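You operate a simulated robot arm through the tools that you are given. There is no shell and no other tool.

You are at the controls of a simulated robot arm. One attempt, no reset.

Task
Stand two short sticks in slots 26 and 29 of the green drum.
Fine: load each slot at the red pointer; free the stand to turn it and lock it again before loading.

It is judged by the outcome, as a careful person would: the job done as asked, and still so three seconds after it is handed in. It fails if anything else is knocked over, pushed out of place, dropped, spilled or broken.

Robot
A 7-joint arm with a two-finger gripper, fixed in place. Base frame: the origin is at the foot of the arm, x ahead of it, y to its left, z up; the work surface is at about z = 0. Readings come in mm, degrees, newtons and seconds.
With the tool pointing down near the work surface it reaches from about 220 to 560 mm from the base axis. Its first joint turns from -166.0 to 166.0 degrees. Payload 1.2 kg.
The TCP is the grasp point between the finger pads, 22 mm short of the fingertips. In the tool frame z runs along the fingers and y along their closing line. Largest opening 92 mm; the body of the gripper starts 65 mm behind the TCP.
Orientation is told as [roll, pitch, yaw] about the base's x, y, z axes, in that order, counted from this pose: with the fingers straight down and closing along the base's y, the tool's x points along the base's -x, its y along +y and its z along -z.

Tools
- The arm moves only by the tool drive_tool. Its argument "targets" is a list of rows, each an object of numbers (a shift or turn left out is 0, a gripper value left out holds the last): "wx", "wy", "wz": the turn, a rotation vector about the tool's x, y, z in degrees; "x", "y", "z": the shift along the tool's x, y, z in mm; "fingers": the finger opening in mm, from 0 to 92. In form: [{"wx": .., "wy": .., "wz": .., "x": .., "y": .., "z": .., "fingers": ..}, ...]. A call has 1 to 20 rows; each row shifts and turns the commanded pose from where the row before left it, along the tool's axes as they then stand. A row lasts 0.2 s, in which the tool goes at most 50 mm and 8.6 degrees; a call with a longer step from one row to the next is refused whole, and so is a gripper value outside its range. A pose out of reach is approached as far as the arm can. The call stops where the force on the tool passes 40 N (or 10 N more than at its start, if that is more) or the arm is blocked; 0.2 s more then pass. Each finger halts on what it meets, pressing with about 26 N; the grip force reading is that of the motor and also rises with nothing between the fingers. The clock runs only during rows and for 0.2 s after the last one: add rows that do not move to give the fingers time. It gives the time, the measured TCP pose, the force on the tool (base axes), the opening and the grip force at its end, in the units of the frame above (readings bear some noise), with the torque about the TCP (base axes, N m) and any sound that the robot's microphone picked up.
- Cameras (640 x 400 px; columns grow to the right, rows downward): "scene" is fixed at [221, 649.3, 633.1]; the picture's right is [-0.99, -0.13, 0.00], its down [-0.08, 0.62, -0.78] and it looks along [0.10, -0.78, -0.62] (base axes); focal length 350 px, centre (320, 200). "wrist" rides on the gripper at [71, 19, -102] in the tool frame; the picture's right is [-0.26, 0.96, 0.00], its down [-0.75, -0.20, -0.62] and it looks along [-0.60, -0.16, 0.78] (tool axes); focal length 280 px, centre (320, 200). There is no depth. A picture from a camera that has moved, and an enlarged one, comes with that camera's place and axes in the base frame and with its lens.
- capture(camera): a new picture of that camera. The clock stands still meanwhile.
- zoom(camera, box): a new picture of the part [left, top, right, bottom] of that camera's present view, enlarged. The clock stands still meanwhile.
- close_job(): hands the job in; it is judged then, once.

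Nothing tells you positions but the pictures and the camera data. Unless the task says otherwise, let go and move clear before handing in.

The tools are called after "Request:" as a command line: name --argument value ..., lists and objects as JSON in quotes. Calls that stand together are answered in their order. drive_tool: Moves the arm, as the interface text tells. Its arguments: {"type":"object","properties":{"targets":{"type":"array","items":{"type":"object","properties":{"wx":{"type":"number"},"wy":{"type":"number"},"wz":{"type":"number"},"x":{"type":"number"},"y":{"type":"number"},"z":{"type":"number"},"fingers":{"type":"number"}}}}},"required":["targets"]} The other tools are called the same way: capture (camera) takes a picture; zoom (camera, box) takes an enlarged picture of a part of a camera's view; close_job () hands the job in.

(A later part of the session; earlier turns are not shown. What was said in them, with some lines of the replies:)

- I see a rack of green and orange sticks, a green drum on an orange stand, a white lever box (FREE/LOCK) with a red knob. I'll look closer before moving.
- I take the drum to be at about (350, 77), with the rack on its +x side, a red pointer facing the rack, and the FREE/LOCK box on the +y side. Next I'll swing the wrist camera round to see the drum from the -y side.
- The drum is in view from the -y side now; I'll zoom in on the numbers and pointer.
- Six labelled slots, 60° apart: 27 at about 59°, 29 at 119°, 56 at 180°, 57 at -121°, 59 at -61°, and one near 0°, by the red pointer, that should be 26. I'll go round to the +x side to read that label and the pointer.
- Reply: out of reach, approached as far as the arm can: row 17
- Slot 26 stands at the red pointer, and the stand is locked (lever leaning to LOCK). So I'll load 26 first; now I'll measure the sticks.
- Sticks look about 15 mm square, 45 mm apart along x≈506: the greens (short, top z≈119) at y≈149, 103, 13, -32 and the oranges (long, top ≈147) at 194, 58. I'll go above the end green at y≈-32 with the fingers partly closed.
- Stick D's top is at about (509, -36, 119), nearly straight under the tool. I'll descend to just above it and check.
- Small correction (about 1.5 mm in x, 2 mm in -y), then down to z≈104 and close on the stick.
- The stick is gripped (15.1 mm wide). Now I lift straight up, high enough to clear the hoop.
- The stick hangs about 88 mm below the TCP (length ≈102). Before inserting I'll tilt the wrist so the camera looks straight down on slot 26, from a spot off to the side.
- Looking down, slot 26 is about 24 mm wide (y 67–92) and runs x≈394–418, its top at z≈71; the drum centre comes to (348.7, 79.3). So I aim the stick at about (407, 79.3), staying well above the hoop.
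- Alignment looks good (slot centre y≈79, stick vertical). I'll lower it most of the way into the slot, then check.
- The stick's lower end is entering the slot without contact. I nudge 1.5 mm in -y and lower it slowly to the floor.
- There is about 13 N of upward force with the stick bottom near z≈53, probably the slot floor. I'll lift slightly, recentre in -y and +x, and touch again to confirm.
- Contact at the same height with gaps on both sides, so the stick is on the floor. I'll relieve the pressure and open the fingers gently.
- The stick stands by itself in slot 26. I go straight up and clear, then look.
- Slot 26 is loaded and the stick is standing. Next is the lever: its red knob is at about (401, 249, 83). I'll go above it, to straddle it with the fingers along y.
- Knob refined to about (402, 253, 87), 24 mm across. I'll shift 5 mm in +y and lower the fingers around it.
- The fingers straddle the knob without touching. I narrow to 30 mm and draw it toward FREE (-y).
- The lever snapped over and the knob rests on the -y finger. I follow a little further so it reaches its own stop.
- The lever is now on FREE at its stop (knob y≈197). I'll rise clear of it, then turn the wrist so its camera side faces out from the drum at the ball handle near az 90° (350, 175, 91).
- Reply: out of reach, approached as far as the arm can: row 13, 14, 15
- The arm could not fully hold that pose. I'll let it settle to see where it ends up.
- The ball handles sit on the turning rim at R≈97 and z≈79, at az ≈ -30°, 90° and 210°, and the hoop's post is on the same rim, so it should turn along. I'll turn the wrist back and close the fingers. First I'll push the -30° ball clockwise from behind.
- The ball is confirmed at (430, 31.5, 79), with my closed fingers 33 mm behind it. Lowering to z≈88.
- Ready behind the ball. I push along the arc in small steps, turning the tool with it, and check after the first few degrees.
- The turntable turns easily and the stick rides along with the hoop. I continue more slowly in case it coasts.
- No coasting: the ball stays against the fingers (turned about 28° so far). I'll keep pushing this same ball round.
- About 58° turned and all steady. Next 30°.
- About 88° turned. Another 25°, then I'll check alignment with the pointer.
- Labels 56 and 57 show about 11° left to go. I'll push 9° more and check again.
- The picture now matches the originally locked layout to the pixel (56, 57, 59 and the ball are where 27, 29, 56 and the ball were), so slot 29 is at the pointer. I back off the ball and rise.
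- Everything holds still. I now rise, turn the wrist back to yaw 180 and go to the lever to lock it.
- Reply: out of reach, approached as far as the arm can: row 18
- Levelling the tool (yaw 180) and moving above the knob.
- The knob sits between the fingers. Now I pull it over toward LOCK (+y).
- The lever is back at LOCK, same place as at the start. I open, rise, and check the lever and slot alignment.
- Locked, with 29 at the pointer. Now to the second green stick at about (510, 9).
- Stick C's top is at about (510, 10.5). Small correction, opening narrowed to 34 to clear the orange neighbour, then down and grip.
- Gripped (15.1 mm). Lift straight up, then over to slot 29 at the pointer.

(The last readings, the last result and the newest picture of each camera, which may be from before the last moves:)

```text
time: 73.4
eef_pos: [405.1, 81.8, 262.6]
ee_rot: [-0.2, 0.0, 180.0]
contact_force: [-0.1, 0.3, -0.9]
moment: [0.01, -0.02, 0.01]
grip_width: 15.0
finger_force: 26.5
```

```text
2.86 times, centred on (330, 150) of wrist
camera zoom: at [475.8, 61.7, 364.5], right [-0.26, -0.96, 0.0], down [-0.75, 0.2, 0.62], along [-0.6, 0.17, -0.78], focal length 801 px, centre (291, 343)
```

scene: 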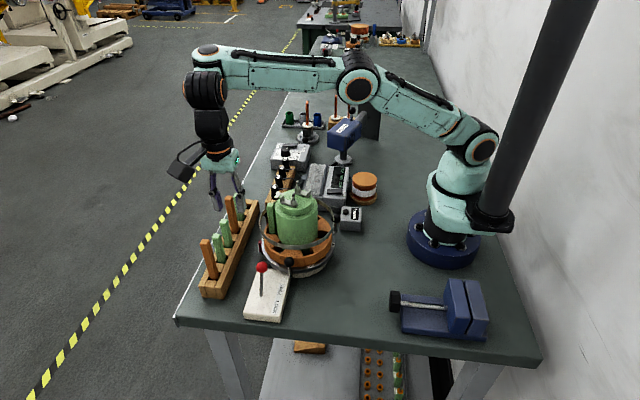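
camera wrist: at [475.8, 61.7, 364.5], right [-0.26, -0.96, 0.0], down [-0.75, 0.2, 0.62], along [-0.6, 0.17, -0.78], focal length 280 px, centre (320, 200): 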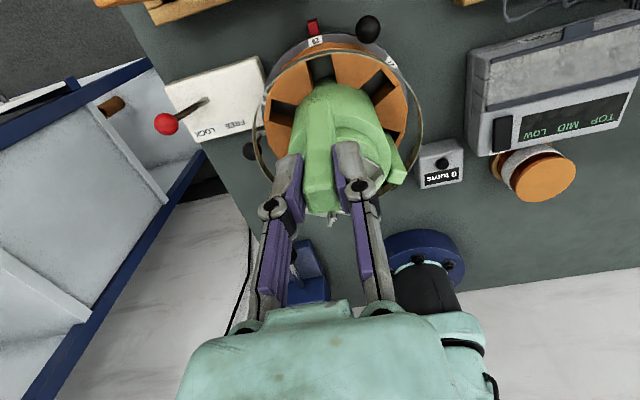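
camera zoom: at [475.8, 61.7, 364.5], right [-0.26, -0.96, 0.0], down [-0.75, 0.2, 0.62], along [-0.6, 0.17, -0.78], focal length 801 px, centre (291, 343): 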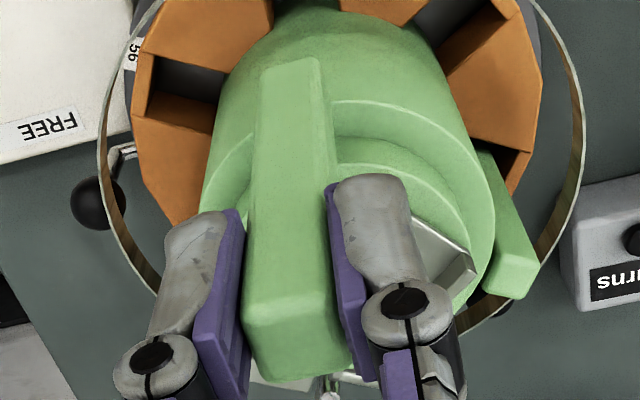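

Same view as the first insertion: 29 at the pointer, locked, slot centred, and the first stick still standing in slot 26. Small correction, then lower.

Request:
drive_tool --targets '[{"x": 1.5, "y": 2}, {"z": 30}, {"z": 25}, {"z": 20}, {"z": 15}, {"z": 10}, {}]'

Request:
zoom --camera "wrist" --box '[230, 40, 450, 220]'

```text
time: 75.0
eef_pos: [407.4, 76.2, 163.5]
ee_rot: [-0.1, 0.0, 180.0]
contact_force: [0.6, 0.2, -0.4]
moment: [0.0, 0.01, 0.01]
grip_width: 15.2
finger_force: 26.2
```

```text
2.22 times, centred on (340, 130) of wrist
camera zoom: at [478.1, 57.4, 264.1], right [-0.26, -0.96, 0.0], down [-0.75, 0.2, 0.63], along [-0.6, 0.17, -0.78], focal length 623 px, centre (276, 356)
```

zoom: 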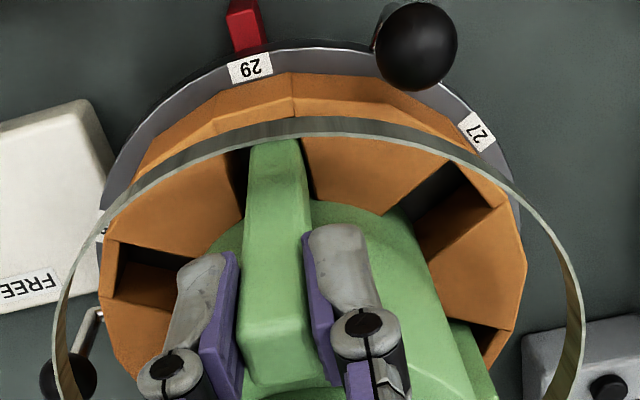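

It is slightly to the -y side, so I shift 2.5 mm in +y and lower slowly to the floor.

Request:
drive_tool --targets '[{"y": -2.5}, {}]'

Request:
drive_tool --targets '[{"z": 6}, {"z": 6}, {"z": 4}, {}]'

Request:
zoom --camera "wrist" --box '[250, 60, 410, 220]'

```text
time: 75.6
eef_pos: [405.3, 80.4, 162.9]
ee_rot: [0.0, 0.0, 180.0]
contact_force: [0.6, 0.6, -0.9]
moment: [-0.02, -0.03, 0.04]
grip_width: 15.0
finger_force: 26.0
```

```text
time: 76.6
eef_pos: [407.8, 78.9, 145.5]
ee_rot: [0.0, 0.0, 180.1]
contact_force: [0.6, 0.3, -0.7]
moment: [-0.01, 0.02, 0.01]
grip_width: 14.9
finger_force: 25.7
```

```text
2.50 times, centred on (330, 140) of wrist
camera zoom: at [478.7, 60.2, 246.4], right [-0.26, -0.96, 0.0], down [-0.75, 0.2, 0.63], along [-0.6, 0.17, -0.78], focal length 701 px, centre (295, 350)
```

zoom: 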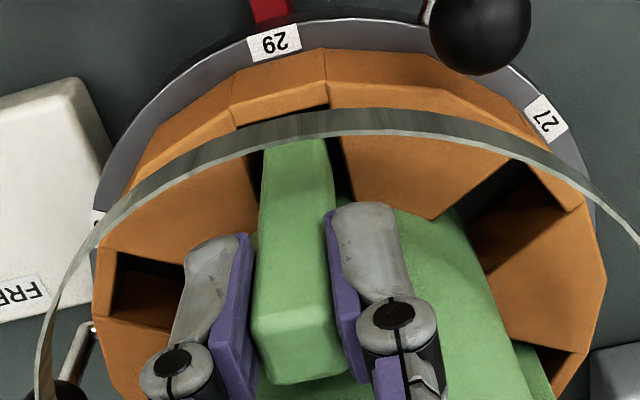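

In the slot with gaps on both sides. The last few millimetres go down to contact.

Request:
drive_tool --targets '[{"z": 1.5}, {"z": 1}, {"z": 1}, {}]'

```text
time: 77.6
eef_pos: [406.4, 79.0, 141.3]
ee_rot: [-0.1, 0.0, -180.0]
contact_force: [-0.5, 0.3, -0.7]
moment: [0.03, 0.01, 0.03]
grip_width: 15.1
finger_force: 25.8
```

Request:
drive_tool --targets '[{"z": 0.8}, {}]'

Request:
drive_tool --targets '[{"z": 0.8}, {}]'

```text
time: 78.2
eef_pos: [406.5, 77.8, 140.5]
ee_rot: [-0.1, 0.0, 180.0]
contact_force: [0.0, 0.3, 1.1]
moment: [-0.03, -0.05, 0.0]
grip_width: 15.2
finger_force: 26.0
```

```text
time: 78.8
eef_pos: [406.6, 79.1, 142.1]
ee_rot: [-0.1, 0.1, 180.1]
contact_force: [-3.0, 0.3, 11.4]
moment: [-0.01, 0.32, 0.0]
grip_width: 14.9
finger_force: 25.8
```

The stick touches the floor (11 N). Relieve the pressure slightly and release gently.

Request:
drive_tool --targets '[{"z": -0.6}, {"fingers": 17}, {"fingers": 20}, {"fingers": 28}, {}]'

Request:
zoom --camera "wrist" --box '[250, 60, 410, 220]'

```text
time: 80.0
eef_pos: [408.1, 78.6, 140.9]
ee_rot: [-0.1, 0.1, 180.0]
contact_force: [-0.5, -0.1, -0.8]
moment: [-0.02, 0.01, 0.02]
grip_width: 28.1
finger_force: 0.1
```

```text
2.50 times, centred on (330, 140) of wrist
camera zoom: at [478.7, 59.7, 242.9], right [-0.26, -0.97, 0.0], down [-0.75, 0.2, 0.62], along [-0.6, 0.17, -0.78], focal length 701 px, centre (295, 350)
```

zoom: 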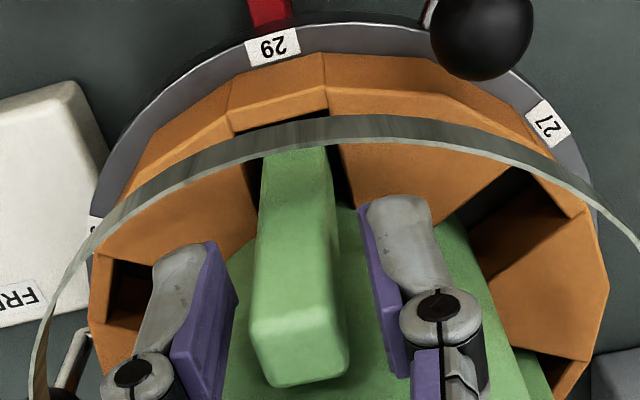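

The stick stands free. I rise straight up and move clear, then check the whole scene.

Request:
drive_tool --targets '[{"z": -10}, {"z": -20}, {"z": -30}, {"z": -40}, {"z": -40}, {"x": 25, "z": -10}, {"x": 25}, {}]'

Request:
capture --camera "wrist"

Request:
capture --camera "scene"

Request:
zoom --camera "scene" --box '[190, 170, 370, 330]'

Request:
zoom --camera "wrist" --box '[240, 40, 440, 200]'

```text
time: 81.8
eef_pos: [456.2, 77.1, 290.7]
ee_rot: [-0.1, 0.0, 180.0]
contact_force: [0.6, -0.3, -1.1]
moment: [-0.03, -0.03, -0.02]
grip_width: 27.9
finger_force: 0.0
```

```text
taken
camera wrist: at [526.8, 58.5, 392.3], right [-0.26, -0.96, 0.0], down [-0.75, 0.2, 0.62], along [-0.6, 0.17, -0.78], focal length 280 px, centre (320, 200)
```

wrist: 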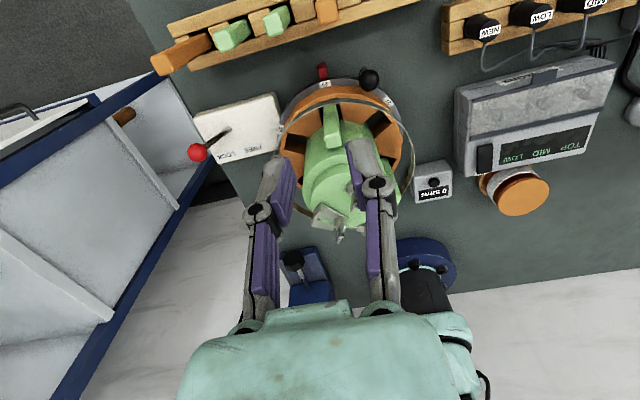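

```text
taken
```

scene: 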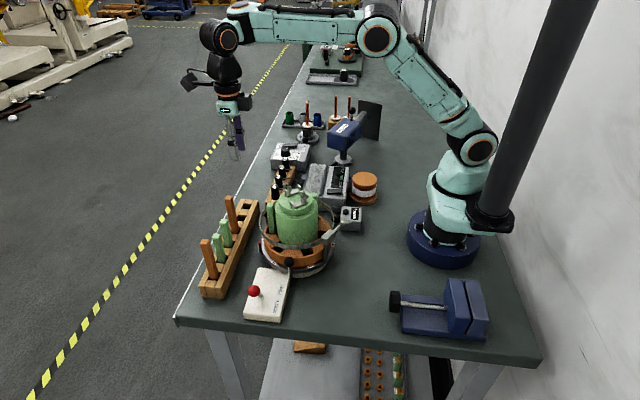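

```text
2.50 times, centred on (280, 250) of scene
camera zoom: at [221.0, 649.3, 633.1], right [-0.99, -0.13, 0.0], down [-0.08, 0.62, -0.78], along [0.1, -0.78, -0.62], focal length 874 px, centre (420, 75)
```

zoom: 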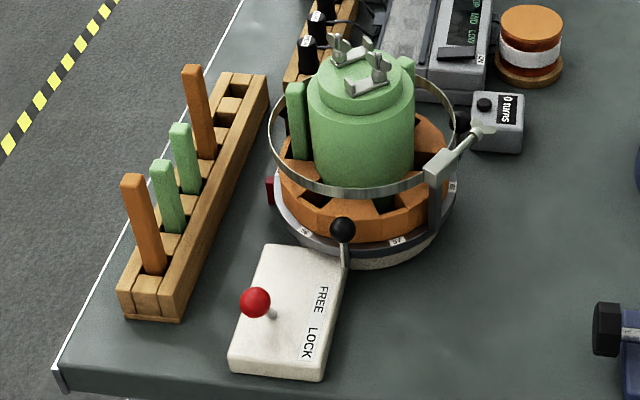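

```text
2.50 times, centred on (340, 120) of wrist
camera zoom: at [526.8, 58.5, 392.3], right [-0.26, -0.96, 0.0], down [-0.75, 0.2, 0.62], along [-0.6, 0.17, -0.78], focal length 701 px, centre (270, 400)
```

zoom: 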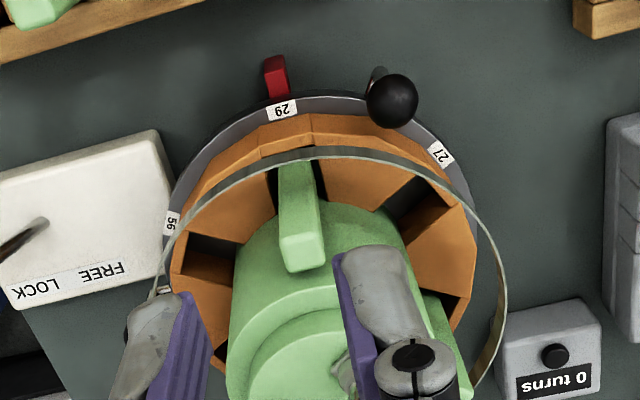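

Both short sticks are standing, in 26 and in 29. The stand is locked with 29 at the pointer, nothing else has been disturbed, and the arm is clear, so I'm handing in.

Request:
close_job

```text
The job is handed in.
```

Two short green sticks are standing in the drum, one in slot 26 and one in slot 29, and I have handed the job in.

- **Slot 26:** it was already at the red pointer with the stand locked, so I loaded it first.
- **Slot 29:** I freed the stand and turned it 120° clockwise by a ball handle until 29 was at the pointer. I then locked it again and loaded the second stick.

In the last pictures the lever was on LOCK and 29 was at the pointer. I saw nothing else knocked over or moved. The 26 stick was standing in its slot after the turn; in the very last pictures the drum partly hides it. I didn't test the lock beyond seeing the lever in the LOCK position. The gripper was released and clear when I handed in.
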